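You operate a simulated robot arm through the tools that you are given. There is no shell and no other tool.

You are at the controls of a simulated robot arm. One attempt, no reset.

Task
Pack the green lunch box with the beans snack box and the lemon tea.
Fine: one in each half, then press the lid on.
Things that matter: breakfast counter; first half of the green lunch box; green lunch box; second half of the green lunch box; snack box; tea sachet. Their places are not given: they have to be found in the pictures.

It is judged by the outcome, as a careful person would: the job done as asked, and still so three seconds after it is handed in. It fails if anything else is knocked over, pushed out of place, dropped, spilled or broken. Lids that push on must go on centred and level and be pressed home; caps that screw on are set level and turned clockwise until they are tight.

Robot
A 7-joint arm with a two-finger parallel gripper, fixed in place. Base frame: the origin is at the foot of the arm, x ahead of it, y to its left, z up; the work surface is at about z = 0. Lengths are in m, angles in rad, forces in N, time in s.
With the tool pointing down near the work surface it reaches from about 0.24 to 0.62 m from the base axis. Its first joint turns from -1.152 to 1.152 rad. Payload 2.6 kg.
The TCP is the grasp point between the finger pads, 0.03 m short of the fingertips. In the tool frame z runs along the fingers and y along their closing line. Largest opening 0.094 m; finger width 0.028, thickness 0.01; the body of the gripper, 0.05 by 0.096 m, starts 0.055 m behind the TCP.
Orientation is that of the tool frame in the base frame, as a unit quaternion [x, y, z, w]. With the fingers straight down and closing along the base's y, the tool's x points along the base's -x, its y along +y and its z along -z.

Tools
- The arm moves only by the tool step_arm. Its argument "plan" is a list of rows, each an object (a shift or turn left out is 0, a gripper value left out holds the last) with "delta_pos": the shift along the tool's x, y, z in m, a list of three; "rot": the turn, a rotation vector about the tool's x, y, z in degrees, a list of three. In form: [{"delta_pos": [dx, dy, dz], "rot": [ax, ay, az]}, ...]. A call has 1 to 20 rows; each row shifts and turns the commanded pose from where the row before left it, along the tool's axes as they then stand. "fingers" is the finger opening in m, from 0 to 0.094, set as the call begins (left out, the last holds). Rows are played at 5 a second. More than 0.05 m and 0.15 rad between two rows, or a gripper value outside its range, and nothing of the call is played. Where a pose cannot be reached the arm comes as near as it can. A force on the tool above 70 N (or 10 N above the force at the start of the call, whichever is more), or a blocked arm, ends the call early, and 0.2 s more pass. Each finger travels about 0.072 m/s and halts on what it meets, pressing with about 21 N; the grip force reading is that of the motor and also rises with nothing between the fingers. The clock runs only during rows and for 0.2 s after the last one: add rows that do not move to give the fingers time. The reply holds the time, the measured pose of the TCP, the force on the tool along the base axes, the opening and the grip force, in the units named above and with some noise, with the torque about the TCP (base axes, N m) and any sound that the robot's microphone picked up.
- Cameras (640 x 400 px; columns grow to the right, rows downward): "scene" is fixed at [0.0329, 0.4313, 0.5662]; the picture's right is [-0.78, -0.63, 0.00], its down [-0.34, 0.42, -0.84] and it looks along [0.53, -0.65, -0.54] (base axes); focal length 312 px, centre (320, 200). "wrist" rides on the gripper at [0.076, 0.014, -0.103] in the tool frame; the picture's right is [-0.18, 0.98, 0.00], its down [-0.75, -0.14, -0.64] and it looks along [-0.63, -0.12, 0.77] (tool axes); focal length 243 px, centre (320, 200).
- get_image(camera): a new picture of that camera. The clock stands still meanwhile.
- measure_at(camera, pixels): for up to 12 pixels [column, row] of the newest picture of that camera ("zoom" is the newest enlarged one), the place [x, y, z] in the base frame of the surface seen there, good to about 0.002 m. The clock stands still meanwhile.
- inspect(camera, box): a new picture of the part [left, top, right, bottom] of that camera's present view, enlarged. The clock stands still meanwhile.
- close_job(): hands the job in; it is judged then, once.

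Open the gripper and draw the arm clear of the work before you hand the job in, unless the task says otherwise.

The tools are called after "Call:" by a JSON object that holds its "name" and its "arguments". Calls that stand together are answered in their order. step_arm: Moves the arm, as the interface text tells. Its arguments: {"type":"object","properties":{"plan":{"type":"array","items":{"type":"object","properties":{"delta_pos":{"type":"array","items":{"type":"number"}},"rot":{"type":"array","items":{"type":"number"}}}}},"fingers":{"type":"number"}},"required":["plan"]} The other tools are called the same way: get_image (camera) takes a picture; measure_at (camera, pixels) gives the place of the surface under pixels of a picture; inspect (camera, box) takes an enlarged picture of a part of a camera's view; close_job () hands the job in.

At the start:

```text
clock: 0.0
position: [0.337, -0.1206, 0.3783]
tcp_rot: [0.0, 1.0, 0.0, 0.0]
contact_force: [-0.5, -0.6, -0.7]
torque: [-0.03, 0.03, 0.01]
finger_gap: 0.094
grip_force: 0.0
```

scene: 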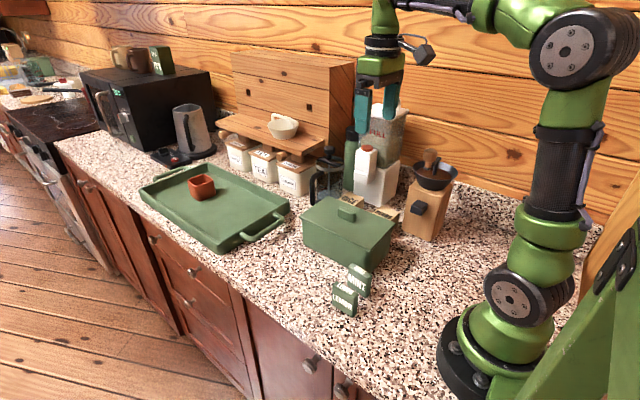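
wrist: 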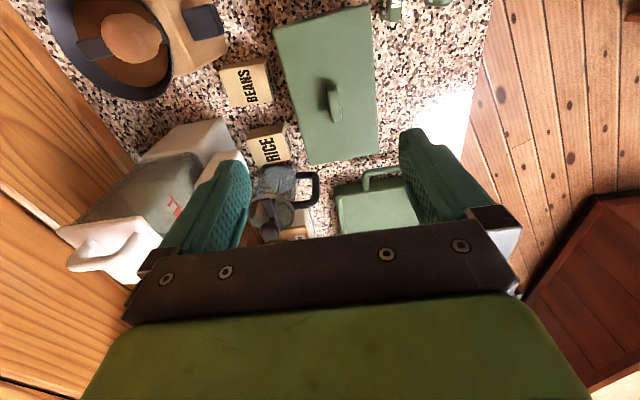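

The scene shows a green lidded box near (348,230), two tea boxes near (350,290), and in the wrist view BEANS at (245,83) and RICE at (267,147). I'll enlarge these areas to identify everything.

Call:
{"name": "inspect", "arguments": {"camera": "scene", "box": [280, 140, 480, 330]}}

Call:
{"name": "inspect", "arguments": {"camera": "wrist", "box": [200, 0, 480, 240]}}

```text
2.11 times, centred on (380, 235) of scene
```

zoom: 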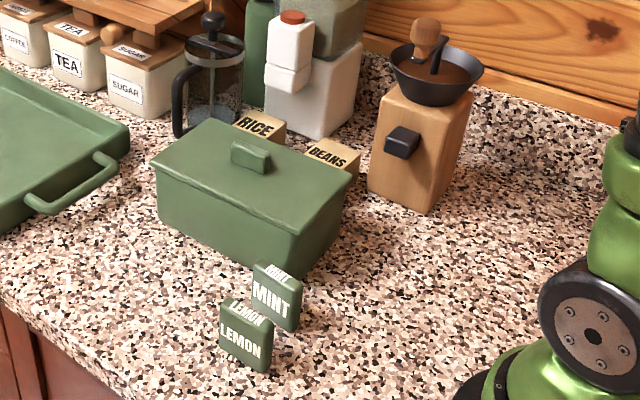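

```text
1.67 times, centred on (340, 120) of wrist
```

zoom: 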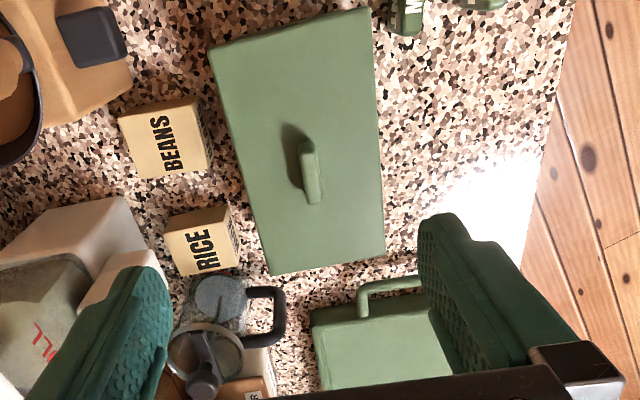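

The lunch box has its lid on (handle at wrist (333,100)); BEANS is beside its far side, LEMON is the nearer tea sachet. I'll measure the lid corners, handle, beans, rice and tea boxes.

Call:
{"name": "get_image", "arguments": {"camera": "wrist"}}

Call:
{"name": "get_image", "arguments": {"camera": "scene"}}

Call:
{"name": "measure_at", "arguments": {"camera": "wrist", "pixels": [[275, 25], [367, 11], [376, 152], [316, 161], [333, 88], [337, 115], [222, 69], [265, 59], [271, 102], [234, 106], [249, 129], [288, 152]]}}

Call:
{"name": "measure_at", "arguments": {"camera": "scene", "pixels": [[335, 284], [356, 293], [333, 299], [354, 309], [343, 285], [350, 265], [369, 273], [359, 290], [304, 218], [380, 250], [341, 212], [355, 216]]}}

```text
taken
```

wrist: 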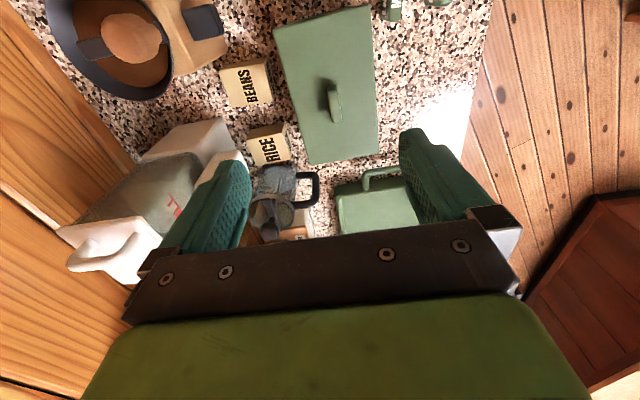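

```text
taken
```

scene: 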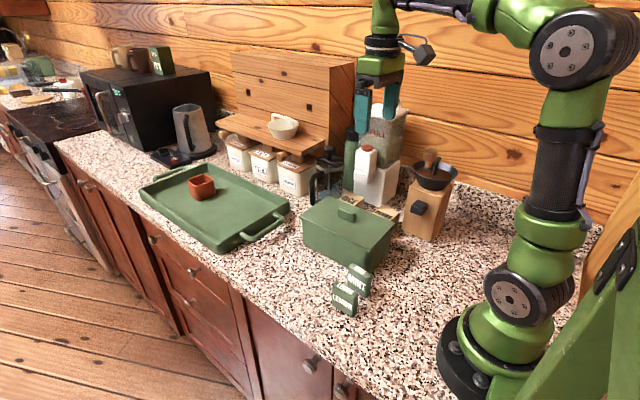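

```text
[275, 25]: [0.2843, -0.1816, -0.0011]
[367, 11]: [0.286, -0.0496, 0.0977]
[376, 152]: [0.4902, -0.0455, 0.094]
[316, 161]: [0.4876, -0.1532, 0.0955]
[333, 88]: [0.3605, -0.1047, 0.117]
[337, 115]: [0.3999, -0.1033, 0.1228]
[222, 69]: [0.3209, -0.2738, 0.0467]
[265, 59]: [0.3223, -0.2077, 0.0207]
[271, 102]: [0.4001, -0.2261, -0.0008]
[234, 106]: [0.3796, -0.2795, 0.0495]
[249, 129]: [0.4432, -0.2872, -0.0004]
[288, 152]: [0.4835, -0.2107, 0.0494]
```

```text
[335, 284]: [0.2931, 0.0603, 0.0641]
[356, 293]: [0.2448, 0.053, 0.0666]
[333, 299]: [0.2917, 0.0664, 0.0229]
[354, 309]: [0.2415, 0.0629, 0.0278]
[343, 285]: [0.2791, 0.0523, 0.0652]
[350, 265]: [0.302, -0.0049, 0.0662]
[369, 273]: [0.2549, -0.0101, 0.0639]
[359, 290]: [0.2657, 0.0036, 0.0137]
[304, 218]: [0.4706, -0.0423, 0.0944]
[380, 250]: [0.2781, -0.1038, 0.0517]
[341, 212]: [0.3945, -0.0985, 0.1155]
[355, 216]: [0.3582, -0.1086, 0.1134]
```

Lid top is at about z 0.096 spanning roughly x 0.28–0.49, y −0.155…−0.045. I'll zoom in on the wrist view to get accurate edges of the lid, handle and beans box.

Call:
{"name": "inspect", "arguments": {"camera": "wrist", "box": [210, 0, 390, 112]}}

```text
3.56 times, centred on (300, 56) of wrist
```

zoom: 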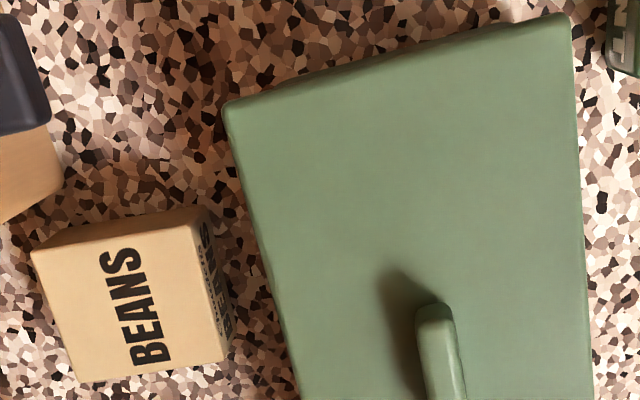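

Call:
{"name": "measure_at", "arguments": {"camera": "zoom", "pixels": [[240, 112], [562, 25], [300, 380], [580, 380], [232, 120], [568, 18], [40, 255], [192, 218], [220, 355], [80, 375], [422, 330], [450, 330]]}}

Call:
{"name": "inspect", "arguments": {"camera": "wrist", "box": [230, 60, 410, 172]}}

```text
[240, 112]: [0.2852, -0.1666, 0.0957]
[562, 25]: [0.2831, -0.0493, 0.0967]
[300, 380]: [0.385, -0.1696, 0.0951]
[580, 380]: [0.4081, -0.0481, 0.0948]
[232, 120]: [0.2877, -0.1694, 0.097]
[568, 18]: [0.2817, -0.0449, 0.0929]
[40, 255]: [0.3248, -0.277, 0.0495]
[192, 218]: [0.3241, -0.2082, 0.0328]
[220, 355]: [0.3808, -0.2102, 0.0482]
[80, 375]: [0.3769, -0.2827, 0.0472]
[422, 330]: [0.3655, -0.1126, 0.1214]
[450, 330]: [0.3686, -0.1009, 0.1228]
```

```text
3.56 times, centred on (320, 116) of wrist
```

zoom: 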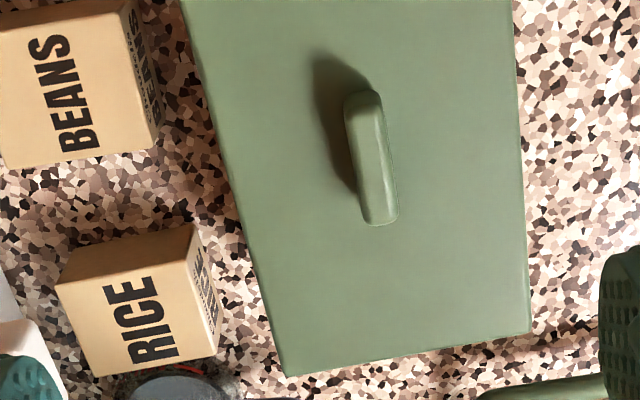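

Call:
{"name": "measure_at", "arguments": {"camera": "zoom", "pixels": [[293, 370], [523, 326], [235, 150], [516, 150], [352, 110], [375, 105], [372, 215], [393, 212], [360, 160], [383, 160], [350, 95], [375, 222]]}}

```text
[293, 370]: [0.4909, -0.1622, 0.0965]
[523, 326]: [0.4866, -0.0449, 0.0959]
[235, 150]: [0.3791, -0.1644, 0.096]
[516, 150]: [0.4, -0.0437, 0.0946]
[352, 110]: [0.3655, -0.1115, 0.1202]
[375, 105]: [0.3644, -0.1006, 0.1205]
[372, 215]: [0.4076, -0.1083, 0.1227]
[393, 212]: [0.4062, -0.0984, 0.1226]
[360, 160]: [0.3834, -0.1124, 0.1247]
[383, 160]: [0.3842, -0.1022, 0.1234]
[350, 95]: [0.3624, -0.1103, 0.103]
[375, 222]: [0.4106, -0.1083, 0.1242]
```

The lid spans x≈0.281–0.491, y≈−0.168…−0.044 with its handle centred near (0.386,−0.105), top z≈0.123. Now I look for a free area to set the lid down, measuring the counter edge, tray handle and sachets in the scene picture.

Call:
{"name": "measure_at", "arguments": {"camera": "scene", "pixels": [[240, 285], [270, 310], [310, 345], [245, 240], [283, 218], [250, 237], [290, 270], [330, 330], [225, 255], [370, 340], [420, 300], [400, 260]]}}

Call:
{"name": "inspect", "arguments": {"camera": "scene", "box": [200, 200, 400, 325]}}

```text
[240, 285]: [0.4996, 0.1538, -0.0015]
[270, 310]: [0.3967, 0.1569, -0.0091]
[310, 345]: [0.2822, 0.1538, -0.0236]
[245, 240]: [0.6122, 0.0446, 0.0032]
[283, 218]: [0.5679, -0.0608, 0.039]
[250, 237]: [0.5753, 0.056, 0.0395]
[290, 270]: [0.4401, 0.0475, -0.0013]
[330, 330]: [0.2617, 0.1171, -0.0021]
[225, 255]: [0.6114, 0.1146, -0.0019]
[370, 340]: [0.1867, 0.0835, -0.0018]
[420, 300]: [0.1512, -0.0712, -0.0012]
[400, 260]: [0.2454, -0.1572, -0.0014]
```

```text
3.20 times, centred on (300, 262) of scene
```

zoom: 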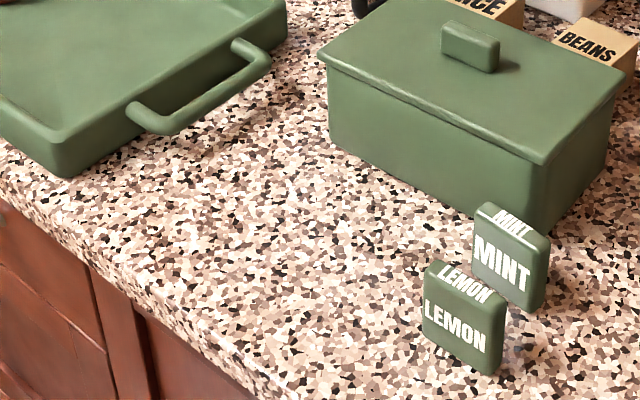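

The counter edge is at y≈0.15, so the area x 0.31–0.55, y −0.02…0.13 is free for the lid. I'll move above the lid's handle and look closer with the wrist camera.

Call:
{"name": "step_arm", "arguments": {"plan": [{"delta_pos": [-0.02, 0.007, 0.04]}, {"delta_pos": [-0.02, 0.008, 0.04]}, {"delta_pos": [-0.009, 0, 0.04]}, {"delta_pos": [0, 0, 0.04]}, {}], "fingers": 0.05}}

Call:
{"name": "get_image", "arguments": {"camera": "wrist"}}

```text
clock: 1.2
position: [0.3903, -0.1055, 0.2142]
tcp_rot: [0.0, 1.0, 0.0, 0.0]
contact_force: [-0.5, 0.0, -0.2]
torque: [0.01, -0.04, 0.02]
finger_gap: 0.0498
grip_force: 0.0
```

```text
taken
```

wrist: 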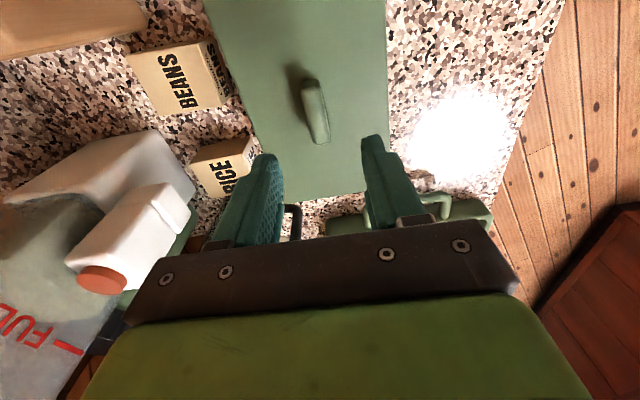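

The handle sits at wrist (315,110), between the fingers; I'll zoom to measure its orientation and edges.

Call:
{"name": "inspect", "arguments": {"camera": "wrist", "box": [230, 60, 400, 166]}}

Call:
{"name": "inspect", "arguments": {"camera": "scene", "box": [280, 100, 480, 225]}}

```text
3.76 times, centred on (315, 113) of wrist
```

zoom: 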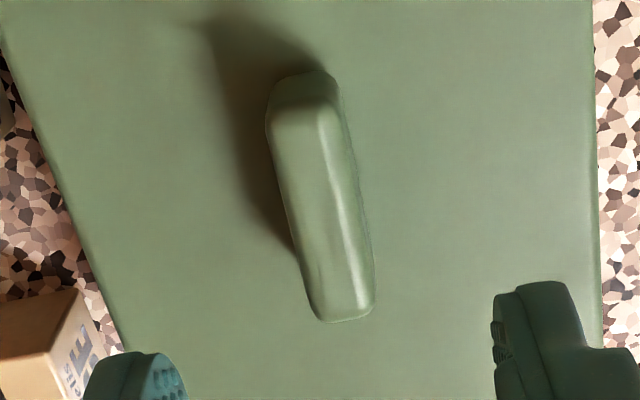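

```text
3.20 times, centred on (380, 162) of scene
```

zoom: 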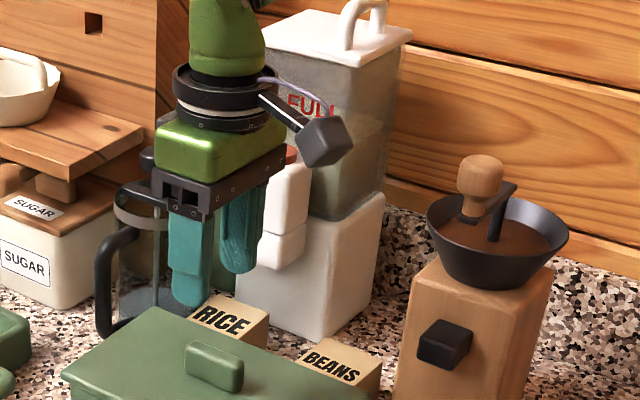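

I'll re-take the wrist zoom so that I can measure the handle and lid edges on it.

Call:
{"name": "inspect", "arguments": {"camera": "wrist", "box": [230, 60, 400, 166]}}

Call:
{"name": "measure_at", "arguments": {"camera": "zoom", "pixels": [[272, 125], [325, 115], [292, 220], [360, 220], [310, 300], [370, 295], [320, 180], [280, 100], [345, 315], [55, 200], [592, 200], [596, 320]]}}

```text
3.76 times, centred on (315, 113) of wrist
```

zoom: 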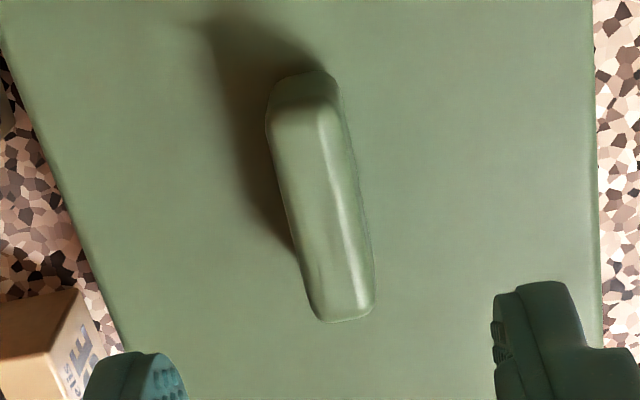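

```text
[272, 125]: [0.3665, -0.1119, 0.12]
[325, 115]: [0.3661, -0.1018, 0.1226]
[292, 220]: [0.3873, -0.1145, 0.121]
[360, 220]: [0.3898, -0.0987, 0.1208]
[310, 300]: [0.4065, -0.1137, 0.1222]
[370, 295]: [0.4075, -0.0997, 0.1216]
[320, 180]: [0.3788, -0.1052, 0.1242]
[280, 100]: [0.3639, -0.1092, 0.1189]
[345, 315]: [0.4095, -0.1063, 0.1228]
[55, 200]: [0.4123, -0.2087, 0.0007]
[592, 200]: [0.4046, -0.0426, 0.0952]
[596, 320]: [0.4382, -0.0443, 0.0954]
```

Handle centre ≈ (0.3865, −0.106), top z 0.123, aligned with the axes. I'll descend partway with fingers open around it and check the reading.

Call:
{"name": "step_arm", "arguments": {"plan": [{"delta_pos": [0, 0, 0.03]}, {"delta_pos": [0, 0, 0.03]}, {}, {}], "fingers": 0.05}}

```text
clock: 2.2
position: [0.3863, -0.1045, 0.1542]
tcp_rot: [0.0, 1.0, 0.0, 0.001]
contact_force: [-0.8, 0.7, 0.7]
torque: [-0.01, 0.0, -0.02]
finger_gap: 0.0499
grip_force: 0.1
```

The TCP is at z 0.154; I descend 0.024 m so the fingertips are just above the lid plate, then close on the handle.

Call:
{"name": "step_arm", "arguments": {"plan": [{"delta_pos": [0, -0.001, 0.012]}, {"delta_pos": [0, 0, 0.012]}, {}, {}], "fingers": 0.05}}

Call:
{"name": "get_image", "arguments": {"camera": "scene"}}

Call:
{"name": "inspect", "arguments": {"camera": "wrist", "box": [180, 60, 460, 235]}}

```text
clock: 3.2
position: [0.3877, -0.1075, 0.1311]
tcp_rot: [0.0, 1.0, 0.001, 0.0]
contact_force: [0.3, 0.1, -0.5]
torque: [0.01, 0.04, -0.02]
finger_gap: 0.0499
grip_force: 0.0
```

```text
taken
```

scene: 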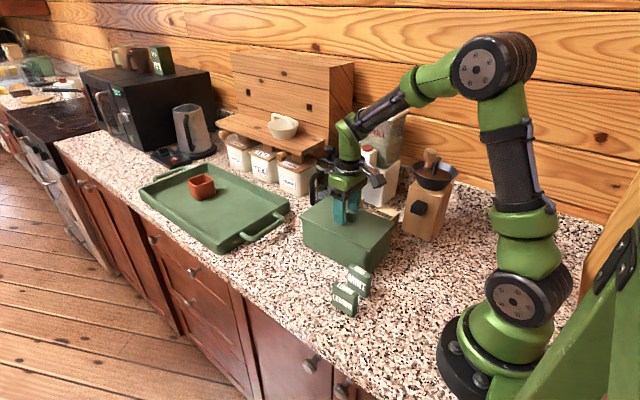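

```text
2.29 times, centred on (320, 148) of wrist
```

zoom: 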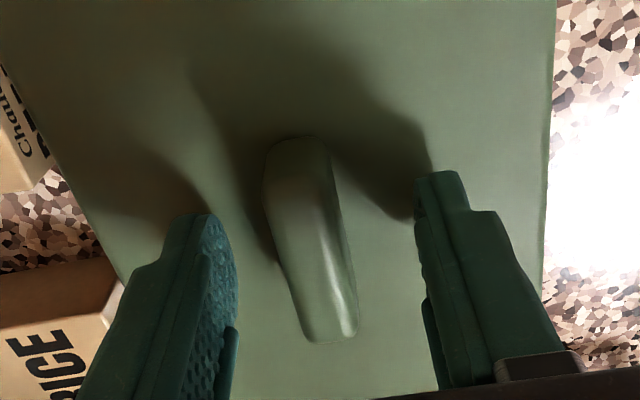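

The handle sits between the fingers and the tips clear the lid plate; I'll close on it.

Call:
{"name": "step_arm", "arguments": {"plan": [{}, {}, {}, {}], "fingers": 0.0}}

```text
clock: 4.2
position: [0.3863, -0.1054, 0.1326]
tcp_rot: [0.0, 1.0, 0.0, 0.0]
contact_force: [-0.4, 0.5, 0.8]
torque: [0.02, 0.01, -0.01]
finger_gap: 0.0154
grip_force: 21.1
heard: snap
```

The fingers hold the handle at 0.0154 m gap with 21 N (a snap was heard). I'll lift slowly and watch the force.

Call:
{"name": "step_arm", "arguments": {"plan": [{"delta_pos": [0, 0, -0.005]}, {"delta_pos": [0, 0, -0.005]}, {"delta_pos": [0, 0, -0.005]}, {"delta_pos": [0, 0, -0.005]}, {}]}}

Call:
{"name": "get_image", "arguments": {"camera": "scene"}}

Call:
{"name": "inspect", "arguments": {"camera": "scene", "box": [260, 140, 440, 320]}}

```text
clock: 5.4
position: [0.3885, -0.1064, 0.1512]
tcp_rot: [0.0, 1.0, 0.0, 0.001]
contact_force: [0.2, 0.1, 0.3]
torque: [0.0, 0.01, 0.02]
finger_gap: 0.0151
grip_force: 21.1
```

```text
taken
```

scene: 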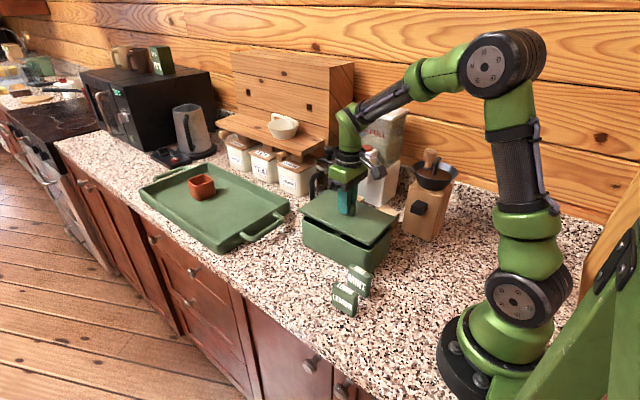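

```text
2.22 times, centred on (350, 230) of scene
```

zoom: 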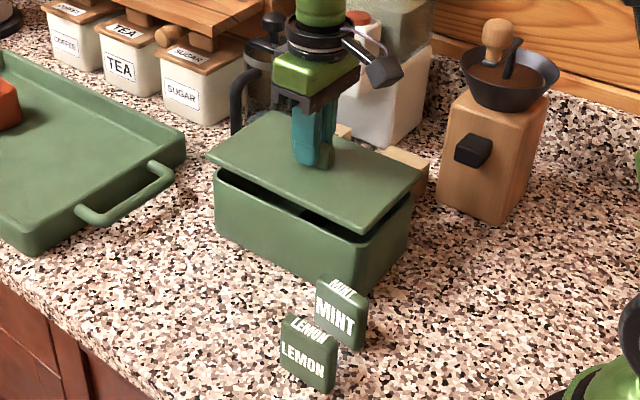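

The lid is free of the box and level. I'll lift it higher, carry it to the free counter area around (0.43, 0.058), keeping the speed moderate.

Call:
{"name": "step_arm", "arguments": {"plan": [{"delta_pos": [0, 0, -0.015]}, {"delta_pos": [0, 0, -0.02]}, {"delta_pos": [0, 0, -0.02]}, {"delta_pos": [0, 0, -0.015]}, {"delta_pos": [-0.006, 0.02, 0]}, {"delta_pos": [-0.006, 0.022, 0]}, {"delta_pos": [-0.006, 0.024, 0]}, {"delta_pos": [-0.006, 0.024, 0]}, {"delta_pos": [-0.006, 0.024, 0]}, {"delta_pos": [-0.006, 0.024, 0]}, {"delta_pos": [-0.006, 0.02, 0]}, {"delta_pos": [0, 0.006, 0]}, {}, {}]}}

Call:
{"name": "get_image", "arguments": {"camera": "scene"}}

Call:
{"name": "get_image", "arguments": {"camera": "wrist"}}

```text
clock: 8.4
position: [0.4307, 0.0579, 0.2227]
tcp_rot: [0.0, 1.0, -0.001, 0.0]
contact_force: [0.4, -0.1, -0.9]
torque: [-0.01, -0.03, -0.05]
finger_gap: 0.0152
grip_force: 21.5
```

```text
taken
```

scene: 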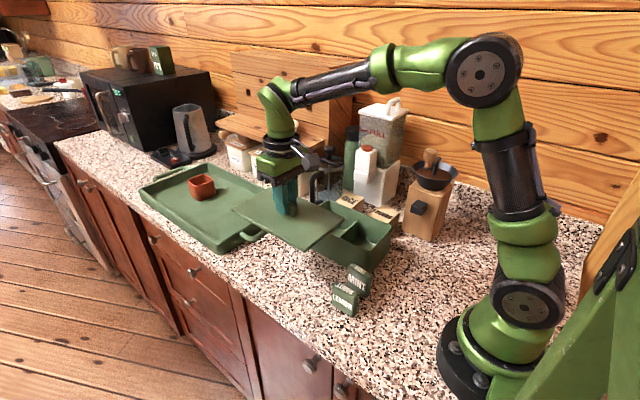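

```text
taken
```

wrist: 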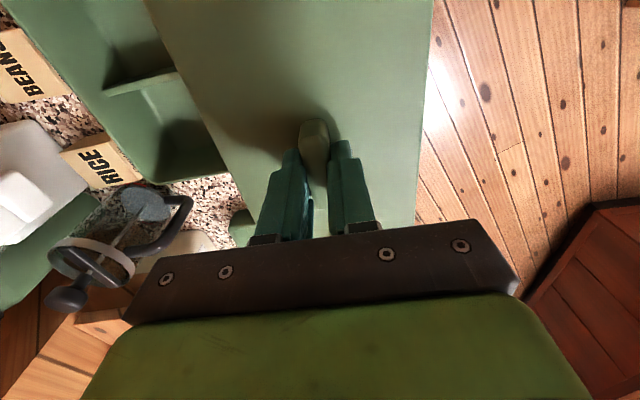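

The lid is centred at (0.431, 0.058), clear of the sachets and tray handle. I lower it to just above the counter, then slowly.

Call:
{"name": "step_arm", "arguments": {"plan": [{"delta_pos": [0, 0, 0.02]}, {"delta_pos": [0, 0, 0.03]}, {"delta_pos": [0, 0, 0.03]}, {"delta_pos": [0, 0, 0.03]}, {"delta_pos": [0, 0, 0.025]}, {"delta_pos": [0, 0, 0.01]}, {}, {}]}}

Call:
{"name": "inspect", "arguments": {"camera": "scene", "box": [200, 180, 400, 305]}}

```text
clock: 10.2
position: [0.4288, 0.0584, 0.0776]
tcp_rot: [0.0, 1.0, 0.0, 0.0]
contact_force: [-0.2, 0.5, -1.8]
torque: [0.01, 0.03, 0.03]
finger_gap: 0.0152
grip_force: 20.4
```

```text
3.20 times, centred on (300, 242) of scene
```

zoom: 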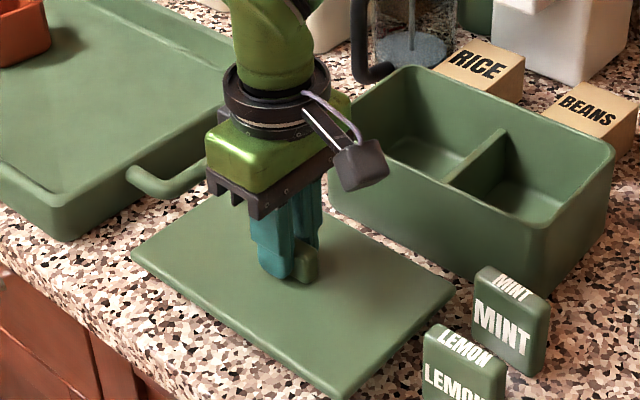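

Still clear of everything; I'll lower in small steps until contact shows.

Call:
{"name": "step_arm", "arguments": {"plan": [{"delta_pos": [0, 0, 0.005]}, {"delta_pos": [0, 0, 0.005]}, {"delta_pos": [0, 0, 0.004]}, {}]}}

Call:
{"name": "inspect", "arguments": {"camera": "scene", "box": [200, 180, 400, 305]}}

```text
clock: 11.2
position: [0.4285, 0.0582, 0.0641]
tcp_rot: [0.0, 1.0, 0.0, 0.0]
contact_force: [0.3, -0.1, -1.3]
torque: [-0.05, -0.01, -0.01]
finger_gap: 0.0151
grip_force: 20.8
```

```text
3.20 times, centred on (300, 242) of scene
```

zoom: 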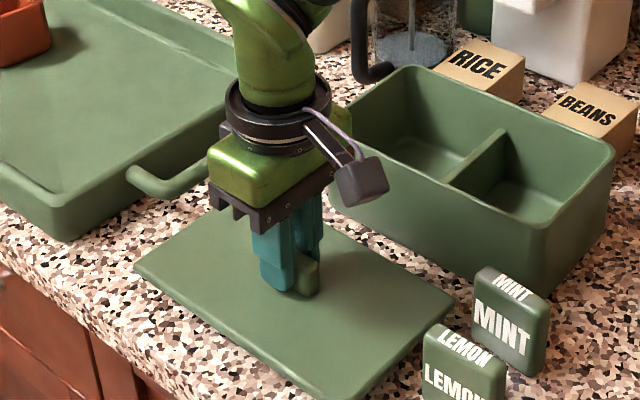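

Call:
{"name": "measure_at", "arguments": {"camera": "zoom", "pixels": [[150, 265], [240, 230], [310, 370], [430, 300], [200, 300], [345, 385], [128, 275], [180, 330]]}}

```text
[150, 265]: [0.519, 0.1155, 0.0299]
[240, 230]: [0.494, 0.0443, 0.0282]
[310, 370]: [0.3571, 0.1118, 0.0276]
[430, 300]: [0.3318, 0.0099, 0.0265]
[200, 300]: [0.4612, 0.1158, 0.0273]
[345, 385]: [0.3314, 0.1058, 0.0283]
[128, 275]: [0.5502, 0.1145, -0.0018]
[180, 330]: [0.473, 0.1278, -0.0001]
```

Lid top is at z≈0.028 and level. I continue in 3 mm steps watching for contact force.

Call:
{"name": "step_arm", "arguments": {"plan": [{"delta_pos": [0, 0, 0.003]}, {"delta_pos": [0, 0, 0.003]}, {}]}}

```text
clock: 12.0
position: [0.4279, 0.0573, 0.0571]
tcp_rot: [0.0, 1.0, 0.0, 0.0]
contact_force: [0.4, 0.0, 0.1]
torque: [0.01, -0.01, 0.02]
finger_gap: 0.0151
grip_force: 21.5
```

Call:
{"name": "step_arm", "arguments": {"plan": [{"delta_pos": [0, 0, 0.002]}, {"delta_pos": [0, 0, 0.002]}, {}]}}

Call:
{"name": "inspect", "arguments": {"camera": "scene", "box": [200, 200, 360, 300]}}

```text
clock: 12.8
position: [0.4287, 0.0571, 0.0528]
tcp_rot: [0.0, 1.0, 0.0, 0.0]
contact_force: [-0.2, 0.6, -0.9]
torque: [0.01, 0.01, 0.0]
finger_gap: 0.0154
grip_force: 21.0
```

```text
4.00 times, centred on (280, 250) of scene
```

zoom: 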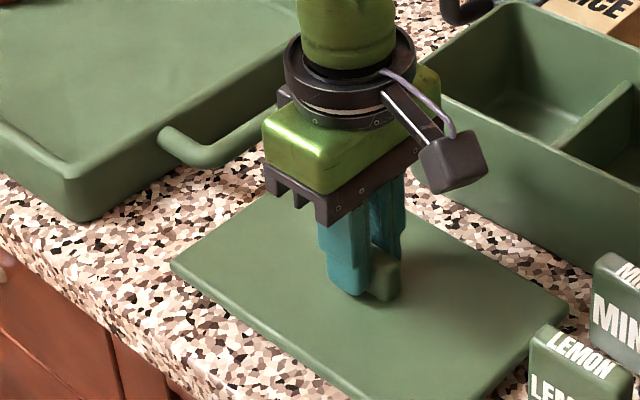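

No contact yet (force ≈ 0). Continuing in 2 mm steps.

Call:
{"name": "step_arm", "arguments": {"plan": [{"delta_pos": [0, 0, 0.002]}, {"delta_pos": [0, 0, 0.002]}, {}]}}

```text
clock: 13.6
position: [0.43, 0.0576, 0.0508]
tcp_rot: [0.0, 1.0, 0.0, 0.001]
contact_force: [0.7, 0.3, -0.3]
torque: [-0.01, 0.01, -0.01]
finger_gap: 0.0151
grip_force: 21.3
```

Call:
{"name": "step_arm", "arguments": {"plan": [{"delta_pos": [0, 0, 0.002]}, {}]}}

Call:
{"name": "inspect", "arguments": {"camera": "scene", "box": [220, 220, 360, 308]}}

```text
clock: 14.2
position: [0.4296, 0.0567, 0.0476]
tcp_rot: [0.0, 1.0, 0.0, -0.001]
contact_force: [0.3, 0.3, -0.5]
torque: [0.01, 0.0, -0.01]
finger_gap: 0.0152
grip_force: 20.7
```

```text
4.55 times, centred on (290, 264) of scene
```

zoom: 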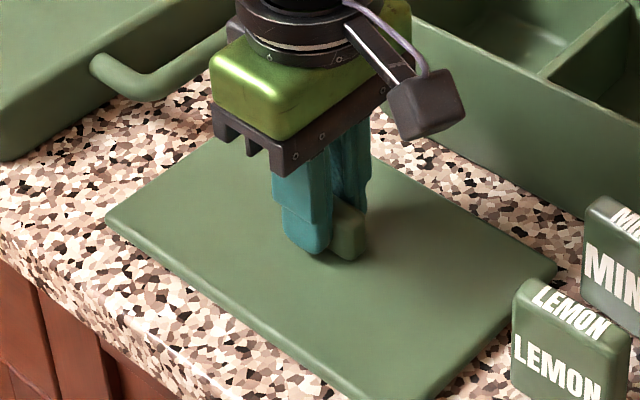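

Call:
{"name": "measure_at", "arguments": {"camera": "zoom", "pixels": [[130, 215], [350, 380], [400, 385], [535, 275], [250, 260], [100, 230], [180, 285], [450, 230]]}}

Call:
{"name": "step_arm", "arguments": {"plan": [{"delta_pos": [0, 0, 0.0015]}, {}]}}

```text
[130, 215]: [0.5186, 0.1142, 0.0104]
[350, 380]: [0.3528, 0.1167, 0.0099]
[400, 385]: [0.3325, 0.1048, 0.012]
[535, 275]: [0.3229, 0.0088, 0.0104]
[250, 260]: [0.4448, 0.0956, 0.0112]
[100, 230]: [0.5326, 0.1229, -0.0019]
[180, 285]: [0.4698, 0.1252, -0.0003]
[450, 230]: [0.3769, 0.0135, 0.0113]
```

```text
clock: 14.8
position: [0.4295, 0.0569, 0.0467]
tcp_rot: [0.0, 1.0, 0.0, -0.001]
contact_force: [-1.2, 0.1, -0.9]
torque: [0.0, 0.01, 0.0]
finger_gap: 0.0153
grip_force: 21.4
```

Lid top is at z≈0.010 now; nearly down. Continue in 1 mm steps.

Call:
{"name": "step_arm", "arguments": {"plan": [{"delta_pos": [0, 0, 0.001]}, {"delta_pos": [0, 0, 0.001]}, {}]}}

```text
clock: 15.6
position: [0.4291, 0.0566, 0.0456]
tcp_rot: [0.0, 1.0, -0.001, 0.0]
contact_force: [-4.9, 0.8, 12.6]
torque: [0.01, 0.22, 0.01]
finger_gap: 0.0152
grip_force: 20.7
```

Contact at 12.6 N: the lid is on the counter. I back off a hair and open the fingers.

Call:
{"name": "step_arm", "arguments": {"plan": [{"delta_pos": [0, 0, -0.0008]}, {}]}}

Call:
{"name": "step_arm", "arguments": {"plan": [{}, {}, {}], "fingers": 0.05}}

```text
clock: 16.2
position: [0.4286, 0.0562, 0.0464]
tcp_rot: [0.0, 1.0, 0.0, -0.001]
contact_force: [-0.6, 0.3, 2.5]
torque: [0.01, -0.09, -0.03]
finger_gap: 0.0153
grip_force: 21.4
```

```text
clock: 17.0
position: [0.4298, 0.0571, 0.0473]
tcp_rot: [0.0, 1.0, 0.0, 0.001]
contact_force: [0.0, 0.9, 0.0]
torque: [-0.02, 0.02, 0.01]
finger_gap: 0.05
grip_force: 0.1
```

The lid stands released on the counter. I rise straight up and take new pictures.

Call:
{"name": "step_arm", "arguments": {"plan": [{"delta_pos": [0, 0, -0.01]}, {"delta_pos": [0, 0, -0.03]}, {"delta_pos": [0, 0, -0.04]}, {"delta_pos": [0, 0, -0.04]}, {"delta_pos": [0, 0, -0.04]}, {"delta_pos": [0, 0, -0.04]}, {"delta_pos": [0, 0, -0.03]}, {}, {}]}}

Call:
{"name": "get_image", "arguments": {"camera": "scene"}}

Call:
{"name": "get_image", "arguments": {"camera": "wrist"}}

```text
clock: 19.0
position: [0.4281, 0.0575, 0.2762]
tcp_rot: [-0.001, 1.0, 0.0, 0.0]
contact_force: [-0.2, -0.5, 0.6]
torque: [0.0, -0.03, 0.01]
finger_gap: 0.0502
grip_force: 0.1
```

```text
taken
```

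scene: 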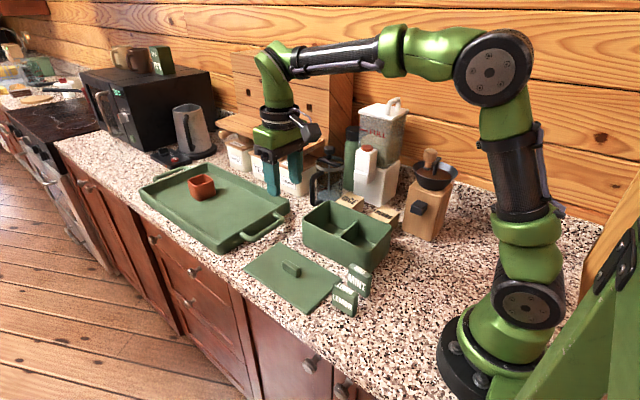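

```text
taken
```

wrist: 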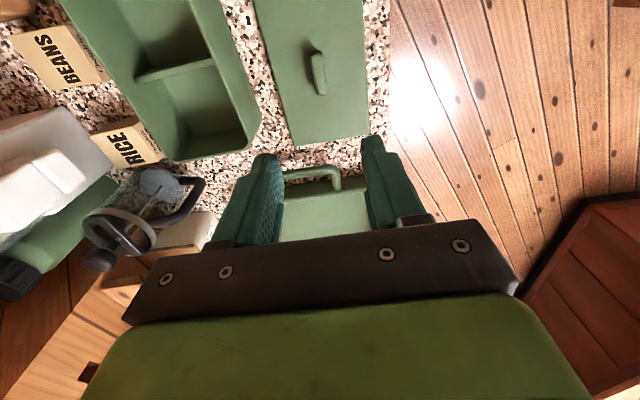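

Now I measure the neighbours of the beans box (grinder, milk bottle, dispenser, press) and the box's rim and divider in the scene view.

Call:
{"name": "inspect", "arguments": {"camera": "scene", "box": [290, 90, 480, 290]}}

Call:
{"name": "measure_at", "arguments": {"camera": "scene", "pixels": [[363, 148], [368, 190], [384, 112], [435, 165], [420, 190], [405, 215], [437, 183], [325, 150], [318, 185], [357, 232], [386, 213], [350, 200]]}}

```text
2.00 times, centred on (385, 190) of scene
```

zoom: 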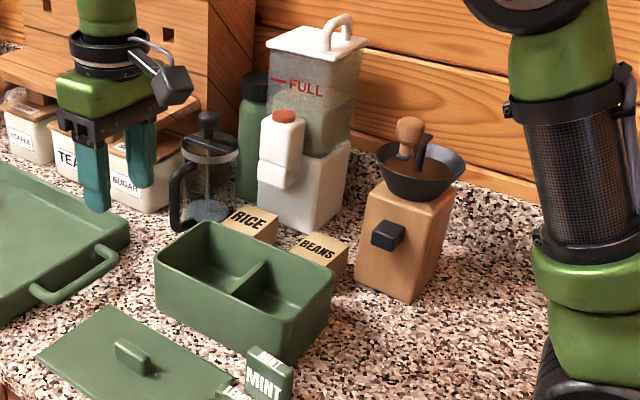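

```text
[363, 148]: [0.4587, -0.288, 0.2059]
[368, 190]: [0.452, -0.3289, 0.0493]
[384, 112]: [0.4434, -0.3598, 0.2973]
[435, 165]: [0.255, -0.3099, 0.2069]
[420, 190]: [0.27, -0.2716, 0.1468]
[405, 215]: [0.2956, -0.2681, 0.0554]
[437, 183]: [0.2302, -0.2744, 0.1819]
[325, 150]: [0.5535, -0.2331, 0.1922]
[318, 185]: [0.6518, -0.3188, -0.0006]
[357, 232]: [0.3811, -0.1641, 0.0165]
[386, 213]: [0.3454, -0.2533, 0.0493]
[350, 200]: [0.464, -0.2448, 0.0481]
```

The space around BEANS is tight (grinder at x≲0.296, dispenser chute near (0.459,−0.288)). I'll measure these neighbours and the box's inner rim more exactly on the zoomed picture.

Call:
{"name": "measure_at", "arguments": {"camera": "zoom", "pixels": [[372, 195], [360, 282], [388, 236], [405, 235], [380, 170], [467, 165], [298, 180], [345, 195], [290, 160], [349, 150], [262, 165], [335, 245]]}}

Call:
{"name": "measure_at", "arguments": {"camera": "wrist", "pixels": [[12, 38], [72, 22], [108, 75], [50, 90], [150, 70], [138, 82], [212, 60], [175, 110], [245, 125], [185, 155], [200, 5], [90, 10]]}}

```text
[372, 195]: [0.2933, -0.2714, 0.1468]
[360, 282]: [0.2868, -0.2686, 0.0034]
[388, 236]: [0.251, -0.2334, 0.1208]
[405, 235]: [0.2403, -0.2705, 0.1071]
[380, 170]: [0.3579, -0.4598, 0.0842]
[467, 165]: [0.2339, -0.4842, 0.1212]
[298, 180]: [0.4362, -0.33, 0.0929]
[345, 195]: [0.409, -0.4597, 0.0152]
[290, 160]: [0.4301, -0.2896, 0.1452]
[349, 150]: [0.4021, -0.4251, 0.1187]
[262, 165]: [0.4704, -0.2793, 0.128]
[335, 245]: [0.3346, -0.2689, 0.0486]
```

```text
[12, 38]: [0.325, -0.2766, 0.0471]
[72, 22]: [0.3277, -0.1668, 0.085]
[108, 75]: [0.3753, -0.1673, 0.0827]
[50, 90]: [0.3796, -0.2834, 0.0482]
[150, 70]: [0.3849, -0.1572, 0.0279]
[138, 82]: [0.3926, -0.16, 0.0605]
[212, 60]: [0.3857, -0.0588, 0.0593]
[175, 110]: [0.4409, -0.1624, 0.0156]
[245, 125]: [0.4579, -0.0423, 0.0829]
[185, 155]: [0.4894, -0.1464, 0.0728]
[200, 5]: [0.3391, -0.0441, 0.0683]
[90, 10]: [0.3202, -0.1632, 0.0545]
```

Grinder wood ends at x≈0.293, y≈−0.27, with a knob out to y≈−0.233; the default orientation would bring the camera near that knob. I'll turn the gripper +90° about its axis so the fingers close along x and the camera sits on the open (+y) side.

Call:
{"name": "step_arm", "arguments": {"plan": [{"rot": [0, 0, 8]}, {"rot": [0, 0, 8]}, {"rot": [0, 0, 8]}, {"rot": [0, 0, 8]}, {"rot": [0, 0, 8]}, {"rot": [0, 0, 8]}, {"rot": [0, 0, 8]}, {"rot": [0, 0, 8]}, {"rot": [0, 0, 8]}, {"rot": [0, 0, 8]}, {"rot": [0, 0, 8]}, {"rot": [0, 0, 2]}, {}, {}]}}

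```text
clock: 22.0
position: [0.4296, 0.057, 0.2753]
tcp_rot: [0.708, 0.706, 0.0, 0.0]
contact_force: [0.2, 0.4, 0.9]
torque: [0.01, 0.01, 0.02]
finger_gap: 0.0502
grip_force: 0.1
```

Orientation is now tool x = +Y, tool y = +X. I move to about (0.352, −0.13, 0.276) for a good look at BEANS and the box interior.

Call:
{"name": "step_arm", "arguments": {"plan": [{"delta_pos": [-0.02, -0.01, 0]}, {"delta_pos": [-0.03, -0.012, 0]}, {"delta_pos": [-0.03, -0.014, 0]}, {"delta_pos": [-0.03, -0.014, 0]}, {"delta_pos": [-0.03, -0.014, 0]}, {"delta_pos": [-0.03, -0.014, 0]}, {"delta_pos": [-0.017, 0, 0]}, {}, {}], "fingers": 0.08}}

Call:
{"name": "get_image", "arguments": {"camera": "wrist"}}

Call:
{"name": "get_image", "arguments": {"camera": "scene"}}

```text
clock: 24.0
position: [0.3499, -0.1298, 0.2752]
tcp_rot: [0.708, 0.707, 0.0, 0.0]
contact_force: [0.0, 0.5, -0.1]
torque: [0.01, 0.01, 0.01]
finger_gap: 0.0799
grip_force: 0.1
```

```text
taken
```

wrist: 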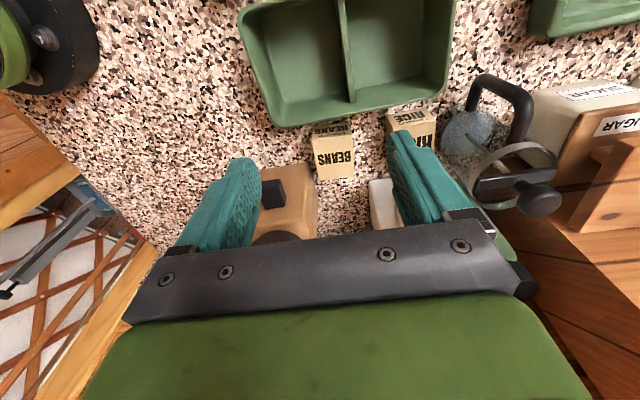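

```text
taken
```

scene: 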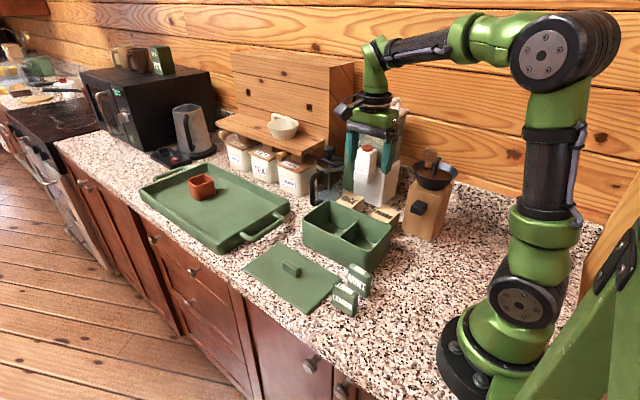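

Good view: the box interior with its divider is at wrist (350,50) and BEANS at (335,158). I zoom there and measure.

Call:
{"name": "inspect", "arguments": {"camera": "wrist", "box": [250, 95, 450, 220]}}

Call:
{"name": "measure_at", "arguments": {"camera": "zoom", "pixels": [[206, 142], [330, 130], [220, 262], [335, 250], [205, 118], [328, 110], [60, 380], [205, 320], [452, 60], [560, 50], [440, 140], [400, 290]]}}

Call:
{"name": "inspect", "arguments": {"camera": "wrist", "box": [220, 0, 470, 140]}}

Call:
{"name": "measure_at", "arguments": {"camera": "zoom", "pixels": [[50, 30], [320, 20], [600, 10], [130, 310], [330, 260], [340, 130], [560, 245], [300, 150], [370, 150], [580, 120], [80, 120], [160, 285]]}}

```text
3.20 times, centred on (350, 158) of wrist
```

zoom: 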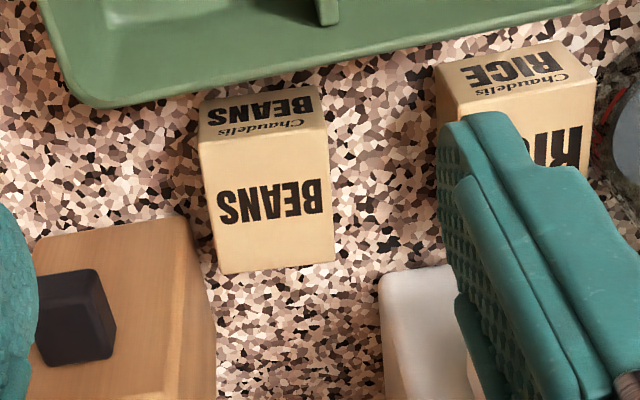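

```text
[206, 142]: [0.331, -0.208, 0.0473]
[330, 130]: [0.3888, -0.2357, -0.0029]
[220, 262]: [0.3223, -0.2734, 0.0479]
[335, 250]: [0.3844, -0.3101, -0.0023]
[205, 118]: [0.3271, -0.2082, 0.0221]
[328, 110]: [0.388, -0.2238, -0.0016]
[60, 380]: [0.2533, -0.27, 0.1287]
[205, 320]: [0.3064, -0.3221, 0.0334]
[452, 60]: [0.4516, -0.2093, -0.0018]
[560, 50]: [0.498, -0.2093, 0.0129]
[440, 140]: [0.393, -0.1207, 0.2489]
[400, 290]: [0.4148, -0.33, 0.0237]
```

```text
2.56 times, centred on (345, 70) of wrist
```

zoom: 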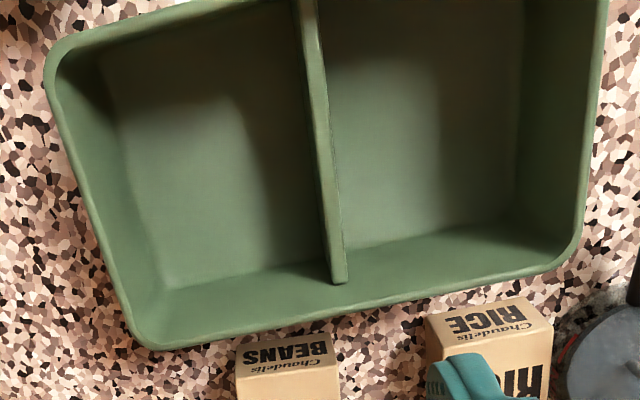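

```text
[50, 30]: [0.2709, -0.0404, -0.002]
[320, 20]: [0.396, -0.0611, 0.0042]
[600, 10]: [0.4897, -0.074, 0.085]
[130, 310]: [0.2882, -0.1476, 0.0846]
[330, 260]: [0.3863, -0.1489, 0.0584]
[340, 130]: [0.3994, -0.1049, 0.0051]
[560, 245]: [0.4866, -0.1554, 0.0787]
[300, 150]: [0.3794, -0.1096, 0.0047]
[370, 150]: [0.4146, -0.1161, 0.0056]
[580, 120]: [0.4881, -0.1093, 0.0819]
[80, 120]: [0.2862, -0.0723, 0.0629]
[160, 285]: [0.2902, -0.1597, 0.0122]
```

Interior halves: floor z≈0.005, divider at x≈0.386 with top z≈0.058, rim z≈0.085. Now a tighter zoom on BEANS for its exact edges.

Call:
{"name": "inspect", "arguments": {"camera": "wrist", "box": [300, 115, 370, 185]}}

Call:
{"name": "measure_at", "arguments": {"camera": "zoom", "pixels": [[140, 160], [300, 150], [160, 340], [310, 330], [230, 250], [130, 240], [320, 240], [220, 350], [220, 110], [134, 140], [150, 250], [300, 250]]}}

```text
5.71 times, centred on (335, 150) of wrist
```

zoom: 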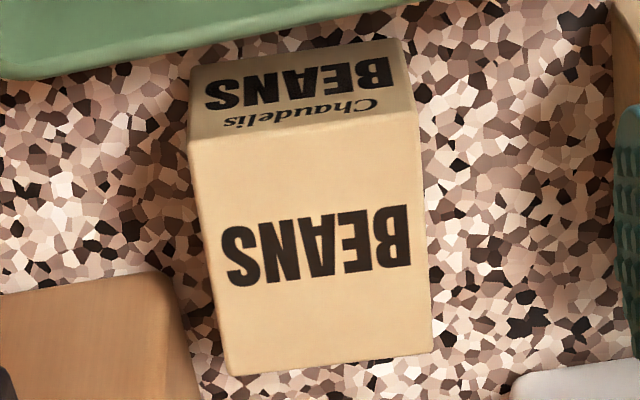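

```text
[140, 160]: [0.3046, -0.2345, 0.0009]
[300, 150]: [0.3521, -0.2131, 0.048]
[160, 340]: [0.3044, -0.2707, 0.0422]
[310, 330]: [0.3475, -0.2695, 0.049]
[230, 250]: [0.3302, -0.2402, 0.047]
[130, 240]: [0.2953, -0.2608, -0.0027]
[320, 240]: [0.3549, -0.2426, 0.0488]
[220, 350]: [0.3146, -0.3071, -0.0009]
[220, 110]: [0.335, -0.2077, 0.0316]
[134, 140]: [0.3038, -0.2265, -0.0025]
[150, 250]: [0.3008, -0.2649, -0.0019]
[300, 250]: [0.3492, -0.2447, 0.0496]
```

Call:
{"name": "measure_at", "arguments": {"camera": "zoom", "pixels": [[194, 150], [412, 125], [234, 370], [428, 345], [210, 240], [424, 240], [300, 140], [330, 355], [200, 80], [405, 55], [205, 180], [418, 180]]}}

```text
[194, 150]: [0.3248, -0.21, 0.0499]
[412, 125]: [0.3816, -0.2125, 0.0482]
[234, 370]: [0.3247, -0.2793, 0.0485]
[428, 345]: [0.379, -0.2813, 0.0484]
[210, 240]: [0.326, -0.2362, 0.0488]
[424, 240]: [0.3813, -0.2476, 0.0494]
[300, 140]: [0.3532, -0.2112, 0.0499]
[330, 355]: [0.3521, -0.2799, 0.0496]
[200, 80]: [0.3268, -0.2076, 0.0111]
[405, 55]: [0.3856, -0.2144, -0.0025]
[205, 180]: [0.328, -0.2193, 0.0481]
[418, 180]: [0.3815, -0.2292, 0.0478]
```

BEANS: x 0.324–0.382, y −0.282…−0.209, top z 0.0495. I move over (0.353, −0.24), set the opening to 0.074, and descend to z≈0.13 for a check.

Call:
{"name": "step_arm", "arguments": {"plan": [{"delta_pos": [-0.03, 0.003, 0]}, {"delta_pos": [-0.04, 0, 0]}, {"delta_pos": [-0.04, 0, 0]}, {}, {"delta_pos": [0, 0, 0.03]}, {"delta_pos": [0, 0, 0.04]}, {"delta_pos": [0, 0, 0.04]}, {"delta_pos": [0, 0, 0.03]}, {}, {}], "fingers": 0.074}}

Call:
{"name": "get_image", "arguments": {"camera": "wrist"}}

Call:
{"name": "inspect", "arguments": {"camera": "scene", "box": [290, 90, 480, 290]}}

```text
clock: 26.2
position: [0.3559, -0.2404, 0.1349]
tcp_rot: [0.707, 0.707, 0.001, 0.0]
contact_force: [0.6, -1.3, -0.7]
torque: [-0.01, -0.01, 0.01]
finger_gap: 0.074
grip_force: 0.1
```

```text
taken
```

wrist: 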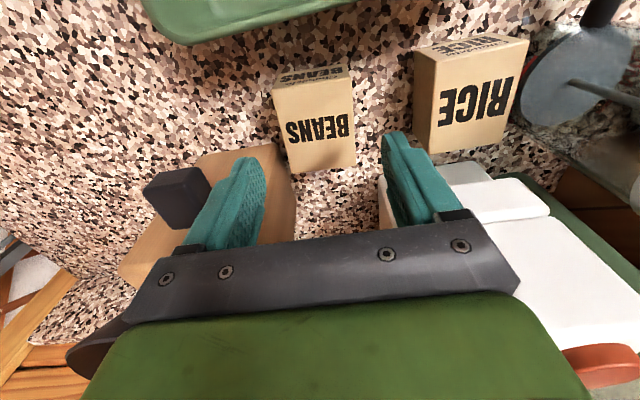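

```text
2.00 times, centred on (385, 190) of scene
```

zoom: 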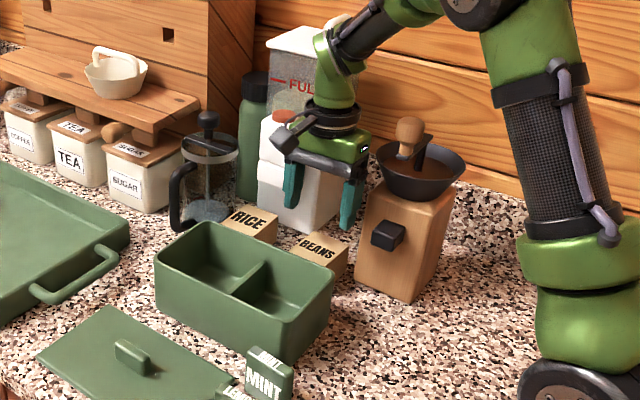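

The gripper straddles BEANS cleanly in view; before going lower I check the grinder bowl's nearest edge and the dispenser chute against the gripper body.

Call:
{"name": "measure_at", "arguments": {"camera": "zoom", "pixels": [[384, 172], [390, 190], [386, 165], [420, 200], [372, 195], [366, 230], [346, 215], [290, 200], [357, 165], [345, 150], [360, 150], [300, 150]]}}

```text
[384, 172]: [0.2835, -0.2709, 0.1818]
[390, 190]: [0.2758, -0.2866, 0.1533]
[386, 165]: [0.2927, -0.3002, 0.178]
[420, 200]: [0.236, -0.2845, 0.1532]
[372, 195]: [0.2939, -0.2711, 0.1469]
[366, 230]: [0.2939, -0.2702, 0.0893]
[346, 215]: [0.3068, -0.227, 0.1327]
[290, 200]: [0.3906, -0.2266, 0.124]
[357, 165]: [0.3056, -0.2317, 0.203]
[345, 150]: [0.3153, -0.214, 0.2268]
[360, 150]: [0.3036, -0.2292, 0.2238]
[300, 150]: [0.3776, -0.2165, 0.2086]
```

Clearance to the grinder is about 10 mm in x with no overlap in y. Descending to grasp height z≈0.046.

Call:
{"name": "step_arm", "arguments": {"plan": [{"delta_pos": [0, -0.001, 0.025]}, {"delta_pos": [0, 0, 0.025]}, {"delta_pos": [0, 0, 0.02]}, {"delta_pos": [0, 0, 0.015]}, {}, {}]}}

Call:
{"name": "get_image", "arguments": {"camera": "wrist"}}

Call:
{"name": "inspect", "arguments": {"camera": "scene", "box": [320, 120, 460, 260]}}

```text
clock: 27.6
position: [0.3539, -0.2401, 0.0499]
tcp_rot: [0.707, 0.707, 0.0, 0.0]
contact_force: [-0.4, -0.6, 0.1]
torque: [0.01, 0.0, -0.01]
finger_gap: 0.074
grip_force: 0.0
```

```text
taken
```

wrist: 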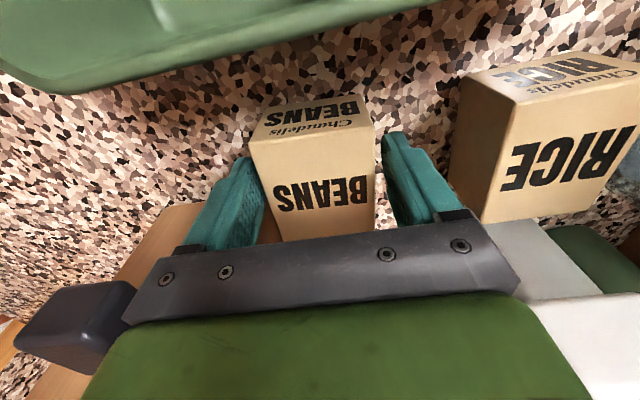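

```text
2.86 times, centred on (390, 190) of scene
```

zoom: 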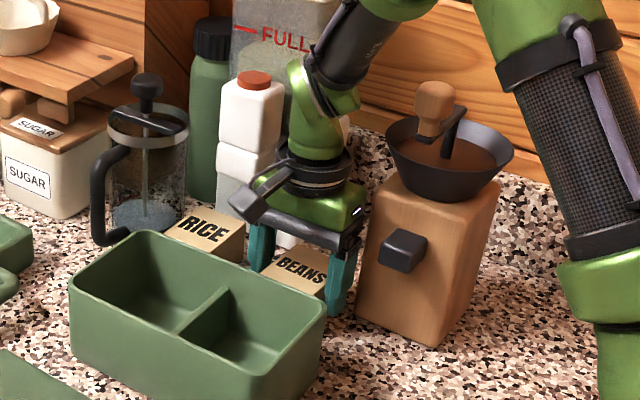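

The fingers straddle BEANS with tips at z≈0.02. Closing.

Call:
{"name": "step_arm", "arguments": {"plan": [{}, {}, {}], "fingers": 0.0}}

```text
clock: 28.4
position: [0.353, -0.2403, 0.0503]
tcp_rot: [0.706, 0.708, 0.0, 0.0]
contact_force: [-0.7, -0.4, 0.0]
torque: [0.0, 0.01, 0.02]
finger_gap: 0.0648
grip_force: 20.7
```

Gap reads 0.0648 m, a bit more than I measured for the box; I look at how it is held before lifting.

Call:
{"name": "inspect", "arguments": {"camera": "wrist", "box": [180, 70, 460, 245]}}

Call:
{"name": "inspect", "arguments": {"camera": "scene", "box": [350, 160, 430, 240]}}

```text
2.29 times, centred on (320, 158) of wrist
```

zoom: 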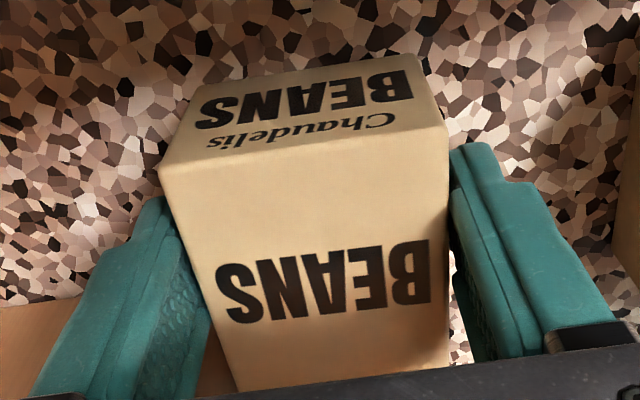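

```text
5.00 times, centred on (390, 200) of scene
```

zoom: 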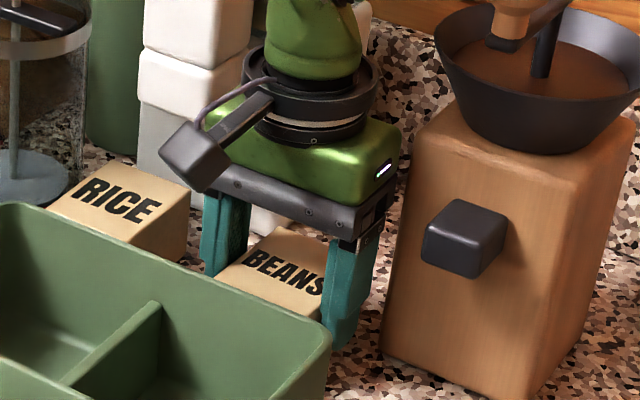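

Let me measure the held box's edges in the wrist view to see its true width and yaw.

Call:
{"name": "inspect", "arguments": {"camera": "wrist", "box": [180, 70, 460, 245]}}

Call:
{"name": "measure_at", "arguments": {"camera": "zoom", "pixels": [[165, 175], [442, 135], [180, 215], [444, 200], [215, 310], [445, 300], [300, 150], [170, 170], [445, 130], [240, 385], [440, 365], [195, 110]]}}

```text
2.29 times, centred on (320, 158) of wrist
```

zoom: 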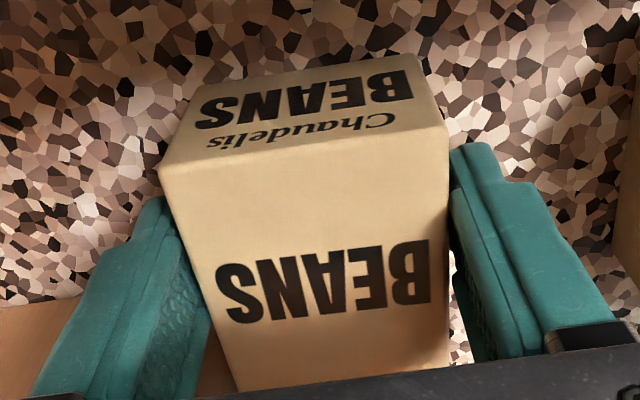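

```text
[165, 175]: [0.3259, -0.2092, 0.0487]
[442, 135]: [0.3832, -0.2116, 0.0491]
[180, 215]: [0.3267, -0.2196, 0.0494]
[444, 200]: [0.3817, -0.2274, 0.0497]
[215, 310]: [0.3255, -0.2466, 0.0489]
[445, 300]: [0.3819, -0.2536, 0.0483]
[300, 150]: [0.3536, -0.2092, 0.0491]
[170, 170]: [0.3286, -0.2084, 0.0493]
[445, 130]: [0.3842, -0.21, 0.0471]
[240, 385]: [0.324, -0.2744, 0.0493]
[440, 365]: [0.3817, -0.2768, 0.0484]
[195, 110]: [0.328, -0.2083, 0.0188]
```

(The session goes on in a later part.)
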